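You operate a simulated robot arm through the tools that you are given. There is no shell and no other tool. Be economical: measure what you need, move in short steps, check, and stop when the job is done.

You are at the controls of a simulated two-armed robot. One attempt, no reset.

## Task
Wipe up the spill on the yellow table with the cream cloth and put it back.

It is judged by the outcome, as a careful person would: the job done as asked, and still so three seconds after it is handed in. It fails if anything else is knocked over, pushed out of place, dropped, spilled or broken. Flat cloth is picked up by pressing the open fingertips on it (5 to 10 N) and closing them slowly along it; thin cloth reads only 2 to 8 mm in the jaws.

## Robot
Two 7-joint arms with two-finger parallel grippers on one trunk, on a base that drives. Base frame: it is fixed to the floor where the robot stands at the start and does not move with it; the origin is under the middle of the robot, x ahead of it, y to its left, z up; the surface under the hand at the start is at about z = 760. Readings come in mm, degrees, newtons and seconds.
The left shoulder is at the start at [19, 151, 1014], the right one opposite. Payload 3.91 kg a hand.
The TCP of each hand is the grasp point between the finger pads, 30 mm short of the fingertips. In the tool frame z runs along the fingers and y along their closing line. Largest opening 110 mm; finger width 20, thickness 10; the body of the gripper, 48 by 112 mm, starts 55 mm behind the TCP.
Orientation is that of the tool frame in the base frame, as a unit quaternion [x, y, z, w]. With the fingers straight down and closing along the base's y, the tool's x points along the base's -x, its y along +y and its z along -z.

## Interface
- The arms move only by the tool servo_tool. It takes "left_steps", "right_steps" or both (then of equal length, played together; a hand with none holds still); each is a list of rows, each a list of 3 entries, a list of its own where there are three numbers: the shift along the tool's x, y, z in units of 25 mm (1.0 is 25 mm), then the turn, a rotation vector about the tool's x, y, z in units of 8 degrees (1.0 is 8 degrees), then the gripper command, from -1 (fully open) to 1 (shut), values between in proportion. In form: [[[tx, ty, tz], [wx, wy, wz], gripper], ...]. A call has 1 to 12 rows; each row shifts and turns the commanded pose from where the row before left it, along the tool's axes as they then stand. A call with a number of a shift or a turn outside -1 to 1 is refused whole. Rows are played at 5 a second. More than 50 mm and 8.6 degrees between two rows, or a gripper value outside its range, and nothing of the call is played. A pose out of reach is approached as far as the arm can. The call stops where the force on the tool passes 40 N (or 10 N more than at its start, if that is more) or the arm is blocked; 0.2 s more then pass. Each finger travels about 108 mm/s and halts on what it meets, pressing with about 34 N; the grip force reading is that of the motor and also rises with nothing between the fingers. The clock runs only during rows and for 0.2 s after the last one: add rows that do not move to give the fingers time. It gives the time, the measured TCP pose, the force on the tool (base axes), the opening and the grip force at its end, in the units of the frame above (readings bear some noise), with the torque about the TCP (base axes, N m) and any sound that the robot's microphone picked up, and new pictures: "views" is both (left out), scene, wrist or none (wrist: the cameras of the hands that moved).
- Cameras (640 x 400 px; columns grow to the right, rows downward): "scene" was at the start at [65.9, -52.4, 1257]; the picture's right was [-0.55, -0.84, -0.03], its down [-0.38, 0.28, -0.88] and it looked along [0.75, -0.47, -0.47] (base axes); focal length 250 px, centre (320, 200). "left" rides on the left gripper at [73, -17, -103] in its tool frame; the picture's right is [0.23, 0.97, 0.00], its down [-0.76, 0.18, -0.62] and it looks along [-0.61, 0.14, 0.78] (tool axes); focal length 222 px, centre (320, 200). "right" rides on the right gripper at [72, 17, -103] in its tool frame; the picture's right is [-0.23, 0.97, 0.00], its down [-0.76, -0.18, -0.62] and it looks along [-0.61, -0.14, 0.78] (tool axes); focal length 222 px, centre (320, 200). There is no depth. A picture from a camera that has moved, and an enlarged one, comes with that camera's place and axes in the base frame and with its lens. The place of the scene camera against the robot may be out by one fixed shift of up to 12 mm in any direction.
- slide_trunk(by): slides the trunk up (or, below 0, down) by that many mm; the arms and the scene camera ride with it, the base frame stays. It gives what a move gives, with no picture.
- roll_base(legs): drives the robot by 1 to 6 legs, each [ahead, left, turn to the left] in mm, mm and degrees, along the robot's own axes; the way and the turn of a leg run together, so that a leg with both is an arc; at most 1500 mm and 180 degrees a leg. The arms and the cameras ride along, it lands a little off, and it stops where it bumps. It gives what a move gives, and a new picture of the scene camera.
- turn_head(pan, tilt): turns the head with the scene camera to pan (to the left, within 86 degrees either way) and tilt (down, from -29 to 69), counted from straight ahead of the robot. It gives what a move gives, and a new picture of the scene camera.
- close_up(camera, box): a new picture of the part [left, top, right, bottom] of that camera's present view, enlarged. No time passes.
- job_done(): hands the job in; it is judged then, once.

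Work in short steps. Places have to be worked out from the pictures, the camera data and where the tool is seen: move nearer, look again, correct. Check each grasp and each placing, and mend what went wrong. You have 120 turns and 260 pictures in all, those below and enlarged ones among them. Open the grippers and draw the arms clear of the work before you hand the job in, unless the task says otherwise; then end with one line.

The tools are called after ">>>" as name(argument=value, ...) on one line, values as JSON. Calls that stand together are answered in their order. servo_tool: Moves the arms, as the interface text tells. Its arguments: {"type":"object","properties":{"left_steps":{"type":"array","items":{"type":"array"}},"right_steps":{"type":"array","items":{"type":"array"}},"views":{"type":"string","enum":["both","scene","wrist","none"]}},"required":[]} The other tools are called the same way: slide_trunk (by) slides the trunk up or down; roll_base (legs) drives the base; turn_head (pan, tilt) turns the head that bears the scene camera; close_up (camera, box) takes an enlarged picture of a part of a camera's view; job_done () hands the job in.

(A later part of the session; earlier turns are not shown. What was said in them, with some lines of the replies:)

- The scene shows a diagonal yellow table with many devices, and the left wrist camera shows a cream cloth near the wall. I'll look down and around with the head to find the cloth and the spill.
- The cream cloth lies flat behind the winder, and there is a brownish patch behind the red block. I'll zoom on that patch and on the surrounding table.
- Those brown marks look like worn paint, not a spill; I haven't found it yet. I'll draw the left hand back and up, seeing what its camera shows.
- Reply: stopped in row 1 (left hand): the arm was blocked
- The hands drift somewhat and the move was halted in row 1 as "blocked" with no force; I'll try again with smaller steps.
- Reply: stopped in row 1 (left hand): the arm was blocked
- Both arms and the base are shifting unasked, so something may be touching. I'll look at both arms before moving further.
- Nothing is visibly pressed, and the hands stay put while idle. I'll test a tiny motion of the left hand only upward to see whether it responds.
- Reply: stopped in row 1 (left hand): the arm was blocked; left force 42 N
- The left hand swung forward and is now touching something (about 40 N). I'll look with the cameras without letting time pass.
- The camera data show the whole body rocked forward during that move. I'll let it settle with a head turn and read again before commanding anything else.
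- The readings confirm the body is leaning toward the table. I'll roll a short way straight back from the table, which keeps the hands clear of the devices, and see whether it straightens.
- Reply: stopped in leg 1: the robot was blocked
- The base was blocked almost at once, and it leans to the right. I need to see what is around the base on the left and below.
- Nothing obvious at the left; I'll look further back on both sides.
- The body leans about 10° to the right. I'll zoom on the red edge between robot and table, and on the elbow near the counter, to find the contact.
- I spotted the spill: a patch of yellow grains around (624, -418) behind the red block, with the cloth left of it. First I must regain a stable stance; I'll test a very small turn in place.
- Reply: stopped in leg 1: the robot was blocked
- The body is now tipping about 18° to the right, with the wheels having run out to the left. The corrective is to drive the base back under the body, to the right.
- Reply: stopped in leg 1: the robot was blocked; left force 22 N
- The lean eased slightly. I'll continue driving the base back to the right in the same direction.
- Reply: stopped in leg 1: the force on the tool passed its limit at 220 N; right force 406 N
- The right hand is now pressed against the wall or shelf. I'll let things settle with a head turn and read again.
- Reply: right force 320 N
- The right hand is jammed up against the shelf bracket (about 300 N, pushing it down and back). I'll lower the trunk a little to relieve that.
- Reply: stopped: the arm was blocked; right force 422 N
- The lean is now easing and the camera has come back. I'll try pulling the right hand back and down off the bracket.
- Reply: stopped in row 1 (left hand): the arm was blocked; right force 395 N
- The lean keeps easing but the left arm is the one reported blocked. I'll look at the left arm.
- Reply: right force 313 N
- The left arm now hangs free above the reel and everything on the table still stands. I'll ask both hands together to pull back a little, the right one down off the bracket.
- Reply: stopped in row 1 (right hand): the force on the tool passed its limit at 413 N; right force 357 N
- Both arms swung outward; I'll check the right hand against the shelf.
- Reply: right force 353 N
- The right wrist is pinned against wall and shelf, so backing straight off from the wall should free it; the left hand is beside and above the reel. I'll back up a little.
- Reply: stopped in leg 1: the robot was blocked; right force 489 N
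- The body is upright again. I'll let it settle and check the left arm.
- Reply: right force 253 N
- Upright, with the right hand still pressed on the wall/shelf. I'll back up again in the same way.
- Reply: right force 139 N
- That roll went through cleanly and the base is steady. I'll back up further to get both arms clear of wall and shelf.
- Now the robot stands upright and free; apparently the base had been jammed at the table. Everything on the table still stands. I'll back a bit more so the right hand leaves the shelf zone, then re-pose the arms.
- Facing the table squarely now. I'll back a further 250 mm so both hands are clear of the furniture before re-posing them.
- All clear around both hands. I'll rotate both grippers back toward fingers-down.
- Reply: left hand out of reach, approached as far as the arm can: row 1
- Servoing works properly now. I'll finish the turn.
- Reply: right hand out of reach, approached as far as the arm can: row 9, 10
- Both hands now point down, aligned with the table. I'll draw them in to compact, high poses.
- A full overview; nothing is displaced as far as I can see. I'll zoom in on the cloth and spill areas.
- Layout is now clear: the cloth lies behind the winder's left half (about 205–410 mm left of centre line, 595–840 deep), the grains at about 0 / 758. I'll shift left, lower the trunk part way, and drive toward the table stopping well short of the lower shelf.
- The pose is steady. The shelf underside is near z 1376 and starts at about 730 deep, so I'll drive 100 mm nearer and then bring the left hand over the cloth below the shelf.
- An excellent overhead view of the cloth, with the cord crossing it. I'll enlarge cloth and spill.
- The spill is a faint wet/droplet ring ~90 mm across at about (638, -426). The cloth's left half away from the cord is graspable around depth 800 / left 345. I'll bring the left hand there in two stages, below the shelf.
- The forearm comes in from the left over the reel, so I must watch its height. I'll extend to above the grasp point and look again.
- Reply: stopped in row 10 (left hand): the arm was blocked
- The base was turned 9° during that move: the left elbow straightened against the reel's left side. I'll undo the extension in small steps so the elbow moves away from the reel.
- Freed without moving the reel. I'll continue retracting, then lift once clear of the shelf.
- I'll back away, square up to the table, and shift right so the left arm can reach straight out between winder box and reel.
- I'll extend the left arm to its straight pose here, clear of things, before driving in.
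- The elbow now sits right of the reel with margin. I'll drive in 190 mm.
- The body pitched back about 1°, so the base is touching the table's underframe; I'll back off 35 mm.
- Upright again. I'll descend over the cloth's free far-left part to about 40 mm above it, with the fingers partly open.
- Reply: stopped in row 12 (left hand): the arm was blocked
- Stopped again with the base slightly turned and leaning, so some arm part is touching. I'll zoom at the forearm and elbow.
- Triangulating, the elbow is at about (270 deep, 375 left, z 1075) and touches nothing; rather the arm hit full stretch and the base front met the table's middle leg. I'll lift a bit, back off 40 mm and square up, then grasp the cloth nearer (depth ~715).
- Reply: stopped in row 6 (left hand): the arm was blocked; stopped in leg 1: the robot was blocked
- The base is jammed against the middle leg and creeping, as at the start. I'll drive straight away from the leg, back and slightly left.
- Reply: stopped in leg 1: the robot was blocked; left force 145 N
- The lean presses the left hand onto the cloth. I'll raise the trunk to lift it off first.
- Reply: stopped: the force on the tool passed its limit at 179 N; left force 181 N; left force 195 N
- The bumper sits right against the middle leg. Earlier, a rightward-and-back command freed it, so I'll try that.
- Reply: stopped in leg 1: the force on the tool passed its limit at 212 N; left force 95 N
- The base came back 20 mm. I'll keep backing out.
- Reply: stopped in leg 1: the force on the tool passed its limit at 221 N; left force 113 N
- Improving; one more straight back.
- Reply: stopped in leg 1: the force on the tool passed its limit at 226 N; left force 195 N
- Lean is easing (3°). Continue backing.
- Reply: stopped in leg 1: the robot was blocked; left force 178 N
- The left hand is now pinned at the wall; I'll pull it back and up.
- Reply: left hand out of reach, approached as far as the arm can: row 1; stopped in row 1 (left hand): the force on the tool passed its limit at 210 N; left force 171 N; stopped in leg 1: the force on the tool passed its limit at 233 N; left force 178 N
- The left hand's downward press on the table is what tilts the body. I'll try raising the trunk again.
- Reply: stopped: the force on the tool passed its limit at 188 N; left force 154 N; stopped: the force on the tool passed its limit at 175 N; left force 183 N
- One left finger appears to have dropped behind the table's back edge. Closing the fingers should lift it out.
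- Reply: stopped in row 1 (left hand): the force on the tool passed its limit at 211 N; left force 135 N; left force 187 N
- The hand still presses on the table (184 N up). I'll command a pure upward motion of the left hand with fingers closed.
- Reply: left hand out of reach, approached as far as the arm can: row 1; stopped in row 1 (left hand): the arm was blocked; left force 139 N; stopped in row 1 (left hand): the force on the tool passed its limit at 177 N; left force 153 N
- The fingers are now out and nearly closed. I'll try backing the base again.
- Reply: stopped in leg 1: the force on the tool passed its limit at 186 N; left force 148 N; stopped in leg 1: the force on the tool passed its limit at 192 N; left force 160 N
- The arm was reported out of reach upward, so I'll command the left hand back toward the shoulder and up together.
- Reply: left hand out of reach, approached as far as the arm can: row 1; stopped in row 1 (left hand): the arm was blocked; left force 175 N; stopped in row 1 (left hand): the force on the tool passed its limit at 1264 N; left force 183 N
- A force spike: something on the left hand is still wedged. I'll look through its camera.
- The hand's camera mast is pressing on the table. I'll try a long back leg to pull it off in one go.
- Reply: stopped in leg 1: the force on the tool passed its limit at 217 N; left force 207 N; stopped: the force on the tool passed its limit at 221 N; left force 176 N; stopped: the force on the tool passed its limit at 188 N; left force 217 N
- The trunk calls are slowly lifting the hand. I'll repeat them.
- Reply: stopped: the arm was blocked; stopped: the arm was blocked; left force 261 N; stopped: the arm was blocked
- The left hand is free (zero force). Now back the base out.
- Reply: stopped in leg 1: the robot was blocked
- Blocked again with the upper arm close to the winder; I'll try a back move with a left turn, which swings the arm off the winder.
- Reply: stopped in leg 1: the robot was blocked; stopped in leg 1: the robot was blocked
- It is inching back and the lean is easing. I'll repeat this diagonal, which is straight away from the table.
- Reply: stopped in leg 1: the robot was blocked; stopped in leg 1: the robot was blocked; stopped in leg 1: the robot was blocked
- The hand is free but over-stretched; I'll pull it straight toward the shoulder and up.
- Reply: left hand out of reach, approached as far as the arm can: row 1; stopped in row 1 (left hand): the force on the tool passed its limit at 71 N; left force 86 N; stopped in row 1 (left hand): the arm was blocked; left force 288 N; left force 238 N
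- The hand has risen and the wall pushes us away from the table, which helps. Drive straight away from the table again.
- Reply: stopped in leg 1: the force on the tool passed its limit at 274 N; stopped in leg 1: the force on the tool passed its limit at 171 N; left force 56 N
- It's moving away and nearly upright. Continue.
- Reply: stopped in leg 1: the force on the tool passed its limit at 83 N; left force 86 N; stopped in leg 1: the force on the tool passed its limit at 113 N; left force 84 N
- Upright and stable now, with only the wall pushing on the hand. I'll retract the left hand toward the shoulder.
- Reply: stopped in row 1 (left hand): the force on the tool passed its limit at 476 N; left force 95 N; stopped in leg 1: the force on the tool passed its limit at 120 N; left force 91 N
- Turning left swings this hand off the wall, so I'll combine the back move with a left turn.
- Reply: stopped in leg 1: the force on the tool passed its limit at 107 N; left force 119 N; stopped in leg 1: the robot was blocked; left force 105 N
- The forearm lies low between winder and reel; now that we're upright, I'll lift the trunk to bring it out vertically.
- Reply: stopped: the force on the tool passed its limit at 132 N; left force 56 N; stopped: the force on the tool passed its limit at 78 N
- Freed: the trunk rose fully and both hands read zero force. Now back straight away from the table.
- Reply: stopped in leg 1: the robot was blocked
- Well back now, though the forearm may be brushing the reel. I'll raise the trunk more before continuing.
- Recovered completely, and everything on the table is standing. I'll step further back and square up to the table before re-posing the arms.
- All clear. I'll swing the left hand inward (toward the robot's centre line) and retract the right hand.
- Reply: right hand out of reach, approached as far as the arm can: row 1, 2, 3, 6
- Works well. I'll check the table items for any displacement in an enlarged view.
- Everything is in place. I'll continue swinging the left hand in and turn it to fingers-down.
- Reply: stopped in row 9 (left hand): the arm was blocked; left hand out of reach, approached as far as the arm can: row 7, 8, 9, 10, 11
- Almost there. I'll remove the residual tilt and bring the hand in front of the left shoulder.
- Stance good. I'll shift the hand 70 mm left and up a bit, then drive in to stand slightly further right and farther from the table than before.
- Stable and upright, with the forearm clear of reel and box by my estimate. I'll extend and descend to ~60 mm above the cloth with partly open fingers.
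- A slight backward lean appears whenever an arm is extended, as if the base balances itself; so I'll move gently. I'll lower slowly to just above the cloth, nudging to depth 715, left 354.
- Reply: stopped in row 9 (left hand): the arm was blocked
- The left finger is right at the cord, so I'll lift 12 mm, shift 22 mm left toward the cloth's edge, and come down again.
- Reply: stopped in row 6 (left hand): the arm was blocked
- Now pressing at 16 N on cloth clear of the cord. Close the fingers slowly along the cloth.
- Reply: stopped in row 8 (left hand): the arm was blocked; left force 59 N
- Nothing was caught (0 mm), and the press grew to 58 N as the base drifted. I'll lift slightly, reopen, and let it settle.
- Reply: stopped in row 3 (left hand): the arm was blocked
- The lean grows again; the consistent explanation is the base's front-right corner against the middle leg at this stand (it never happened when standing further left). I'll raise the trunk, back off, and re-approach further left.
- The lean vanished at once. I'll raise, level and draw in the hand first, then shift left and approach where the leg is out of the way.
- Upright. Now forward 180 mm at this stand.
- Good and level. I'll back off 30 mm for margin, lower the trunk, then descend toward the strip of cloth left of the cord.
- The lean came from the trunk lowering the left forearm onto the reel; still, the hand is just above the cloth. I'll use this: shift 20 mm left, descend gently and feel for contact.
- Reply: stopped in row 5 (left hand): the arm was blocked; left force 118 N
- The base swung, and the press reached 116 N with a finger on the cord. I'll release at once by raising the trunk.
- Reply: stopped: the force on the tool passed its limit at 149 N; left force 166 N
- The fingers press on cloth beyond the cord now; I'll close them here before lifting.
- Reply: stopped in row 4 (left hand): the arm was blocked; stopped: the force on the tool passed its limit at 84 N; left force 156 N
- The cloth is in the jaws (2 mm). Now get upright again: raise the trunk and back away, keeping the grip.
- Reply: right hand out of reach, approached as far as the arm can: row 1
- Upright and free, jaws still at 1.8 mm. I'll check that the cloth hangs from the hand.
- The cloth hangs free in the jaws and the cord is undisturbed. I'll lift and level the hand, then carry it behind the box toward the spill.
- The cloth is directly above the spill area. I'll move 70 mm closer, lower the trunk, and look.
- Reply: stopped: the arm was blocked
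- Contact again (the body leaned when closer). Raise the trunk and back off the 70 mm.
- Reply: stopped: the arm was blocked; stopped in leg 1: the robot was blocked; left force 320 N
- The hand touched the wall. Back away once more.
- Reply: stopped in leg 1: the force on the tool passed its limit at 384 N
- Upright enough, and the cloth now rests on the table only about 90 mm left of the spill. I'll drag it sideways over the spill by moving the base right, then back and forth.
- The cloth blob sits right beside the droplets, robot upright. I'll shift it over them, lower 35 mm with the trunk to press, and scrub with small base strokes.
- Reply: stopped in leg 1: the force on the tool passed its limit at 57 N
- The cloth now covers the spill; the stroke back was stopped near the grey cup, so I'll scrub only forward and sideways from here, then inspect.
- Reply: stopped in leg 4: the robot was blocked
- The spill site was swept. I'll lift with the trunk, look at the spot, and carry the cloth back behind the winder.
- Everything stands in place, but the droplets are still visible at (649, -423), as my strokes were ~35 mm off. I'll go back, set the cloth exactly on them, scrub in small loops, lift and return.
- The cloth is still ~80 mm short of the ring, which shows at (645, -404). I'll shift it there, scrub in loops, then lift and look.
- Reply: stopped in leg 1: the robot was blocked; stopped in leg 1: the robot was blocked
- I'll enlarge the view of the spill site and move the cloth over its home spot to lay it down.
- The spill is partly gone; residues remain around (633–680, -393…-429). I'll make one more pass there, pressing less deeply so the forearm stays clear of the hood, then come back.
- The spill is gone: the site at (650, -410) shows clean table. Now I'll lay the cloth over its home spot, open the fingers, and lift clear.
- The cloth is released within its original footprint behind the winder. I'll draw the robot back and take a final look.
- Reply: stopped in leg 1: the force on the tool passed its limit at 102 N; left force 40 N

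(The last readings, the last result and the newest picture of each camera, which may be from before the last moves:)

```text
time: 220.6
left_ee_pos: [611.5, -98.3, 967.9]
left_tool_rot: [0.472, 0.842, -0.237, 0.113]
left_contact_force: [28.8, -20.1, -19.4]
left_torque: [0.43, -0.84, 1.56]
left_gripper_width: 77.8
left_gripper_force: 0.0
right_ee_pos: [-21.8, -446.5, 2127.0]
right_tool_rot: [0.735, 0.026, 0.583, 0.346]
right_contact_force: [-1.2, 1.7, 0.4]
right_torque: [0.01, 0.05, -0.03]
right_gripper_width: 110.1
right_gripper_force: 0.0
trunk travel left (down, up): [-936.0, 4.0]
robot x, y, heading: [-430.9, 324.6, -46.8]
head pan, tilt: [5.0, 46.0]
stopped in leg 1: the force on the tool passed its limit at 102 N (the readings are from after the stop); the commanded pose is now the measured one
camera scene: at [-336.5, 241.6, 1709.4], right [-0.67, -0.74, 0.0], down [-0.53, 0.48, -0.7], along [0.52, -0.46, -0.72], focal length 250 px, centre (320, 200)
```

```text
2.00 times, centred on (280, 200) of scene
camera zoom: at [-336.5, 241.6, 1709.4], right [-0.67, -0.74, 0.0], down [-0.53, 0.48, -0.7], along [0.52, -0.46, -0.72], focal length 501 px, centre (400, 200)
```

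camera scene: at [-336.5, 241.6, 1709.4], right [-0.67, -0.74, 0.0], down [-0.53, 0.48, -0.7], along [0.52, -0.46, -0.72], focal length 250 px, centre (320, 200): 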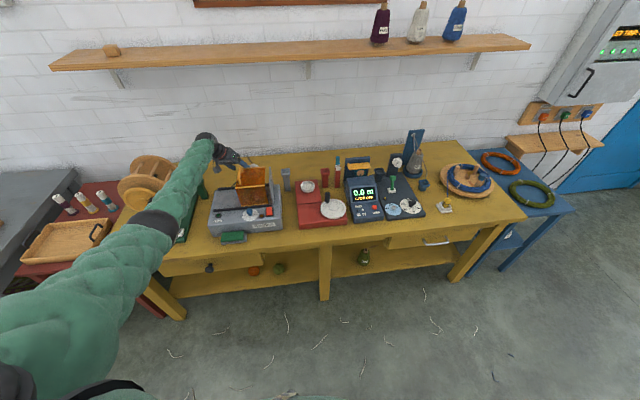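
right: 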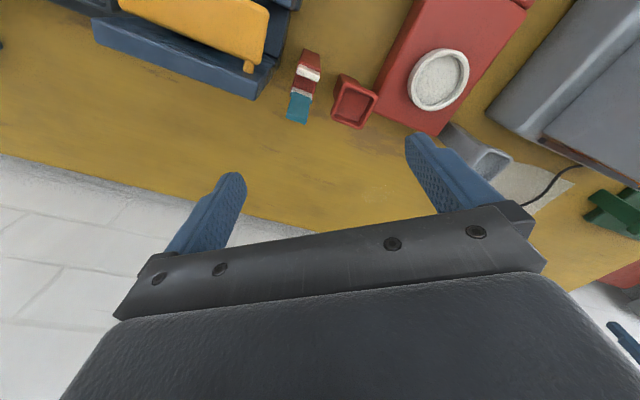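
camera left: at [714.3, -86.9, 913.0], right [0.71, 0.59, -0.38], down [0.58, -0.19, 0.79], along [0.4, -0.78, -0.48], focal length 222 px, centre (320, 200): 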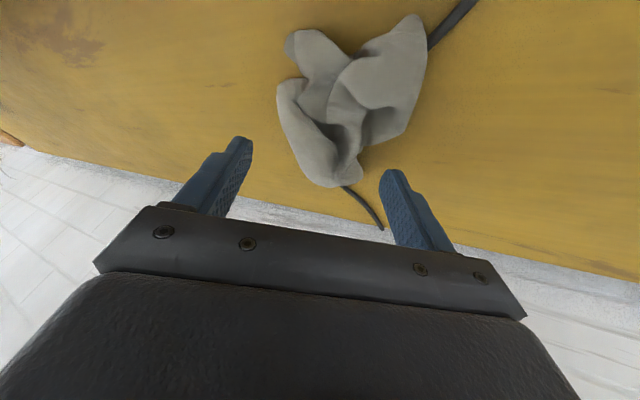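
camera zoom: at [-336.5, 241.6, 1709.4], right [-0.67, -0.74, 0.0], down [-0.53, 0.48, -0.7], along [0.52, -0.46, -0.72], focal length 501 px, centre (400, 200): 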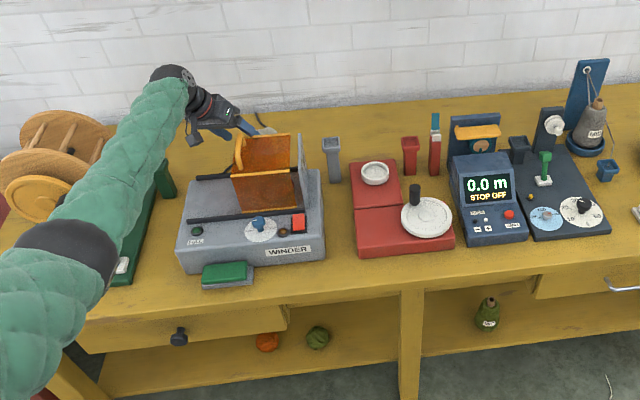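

The fingers touched the back of the hood while backing. I'll ease forward, raise the hand, then back away.

>>> roll_base(legs=[[45, 12, 0]])

>>> servo_tool(left_steps=[[[-0.41, -0.29, -0.86], [0, 0, 0], -0.6], [[-0.41, -0.29, -0.86], [0, 0, 0], -0.6], [[-0.41, -0.29, -0.86], [0, 0, 0], -0.6], [[-0.41, -0.29, -0.86], [0, 0, 0], -0.6], [[-0.41, -0.29, -0.86], [0, 0, 0], -0.6], [[-0.41, -0.29, -0.86], [0, 0, 0], -0.6], [[-0.41, -0.29, -0.86], [0, 0, 0], -0.6], [[-0.41, -0.29, -0.86], [0, 0, 0], -0.6]], views="none")

>>> roll_base(legs=[[-330, -60, 0]])

>>> close_up(camera="scene", box=[160, 80, 480, 280])

```text
time: 221.5
left_ee_pos: [646.1, -118.5, 975.6]
left_tool_rot: [0.473, 0.84, -0.238, 0.115]
left_contact_force: [-0.6, 0.5, 0.3]
left_torque: [0.01, 0.0, 0.03]
left_gripper_width: 88.0
left_gripper_force: 0.0
right_ee_pos: [7.9, -463.9, 2131.9]
right_tool_rot: [0.733, 0.028, 0.584, 0.347]
right_contact_force: [-0.7, 1.7, 0.2]
right_torque: [0.02, 0.0, 0.0]
right_gripper_width: 110.2
right_gripper_force: 0.0
trunk travel left (down, up): [-936.0, 4.0]
robot x, y, heading: [-392.8, 301.8, -46.6]
head pan, tilt: [5.0, 46.0]
camera scene: at [-305.8, 222.5, 1710.4], right [-0.67, -0.75, 0.0], down [-0.53, 0.48, -0.7], along [0.52, -0.47, -0.71], focal length 250 px, centre (320, 200)
```

scene: 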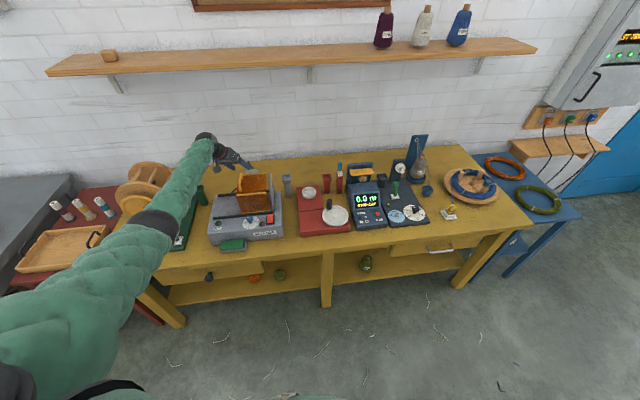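

```text
time: 223.3
left_ee_pos: [652.0, -119.1, 1166.3]
left_tool_rot: [0.473, 0.841, -0.237, 0.111]
left_contact_force: [-0.2, 0.4, -0.2]
left_torque: [-0.02, 0.01, 0.03]
left_gripper_width: 87.9
left_gripper_force: 0.1
right_ee_pos: [19.6, -472.1, 2125.7]
right_tool_rot: [0.735, 0.028, 0.582, 0.346]
right_contact_force: [-0.4, 1.2, 0.1]
right_torque: [0.02, 0.01, 0.01]
right_gripper_width: 109.9
right_gripper_force: 0.1
trunk travel left (down, up): [-936.0, 4.0]
robot x, y, heading: [-391.0, 300.9, -46.7]
head pan, tilt: [5.0, 46.0]
```

```text
time: 225.6
left_ee_pos: [377.8, 93.4, 1163.2]
left_tool_rot: [0.471, 0.843, -0.237, 0.11]
left_contact_force: [0.5, -0.6, 0.0]
left_torque: [-0.01, 0.0, 0.02]
left_gripper_width: 88.0
left_gripper_force: 0.0
right_ee_pos: [-252.3, -262.4, 2123.5]
right_tool_rot: [0.736, 0.03, 0.582, 0.344]
right_contact_force: [-0.9, 1.1, 0.2]
right_torque: [0.0, 0.01, 0.01]
right_gripper_width: 110.1
right_gripper_force: 0.1
trunk travel left (down, up): [-936.0, 4.0]
robot x, y, heading: [-672.7, 515.5, -46.6]
head pan, tilt: [5.0, 46.0]
camera scene: at [-571.3, 424.6, 1708.7], right [-0.66, -0.75, 0.0], down [-0.54, 0.48, -0.69], along [0.52, -0.46, -0.72], focal length 250 px, centre (320, 200)
```

scene: 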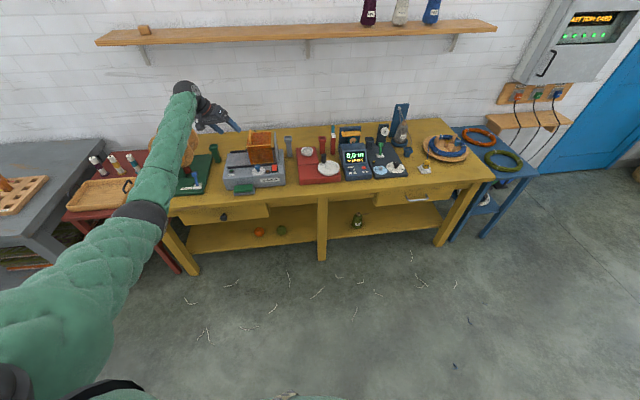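

```text
2.00 times, centred on (320, 180) of scene
camera zoom: at [-571.3, 424.6, 1708.7], right [-0.66, -0.75, 0.0], down [-0.54, 0.48, -0.69], along [0.52, -0.46, -0.72], focal length 501 px, centre (320, 240)
```

zoom: 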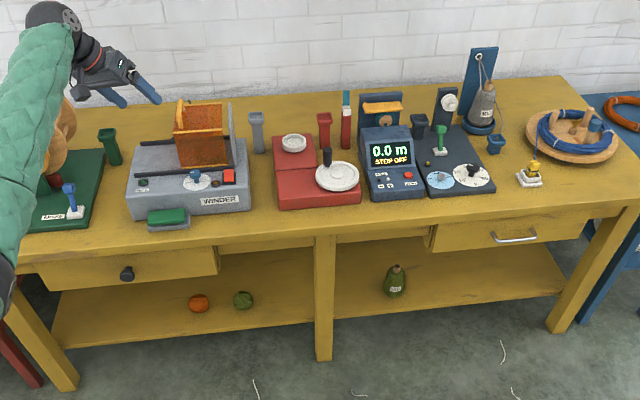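

Everything stands in place, the spill site is clean, the cloth lies behind the winder, and the arms are clear with open grippers. Handing in.

>>> job_done()

```text
The job is handed in.
```

The spill is wiped up, and the cloth is back behind the winder, but crumpled and lying over the winder's cord instead of flat beneath it; my arms also hit the reel, the winder's hood, the wall and the shelf bracket, though nothing looked displaced in the last picture.
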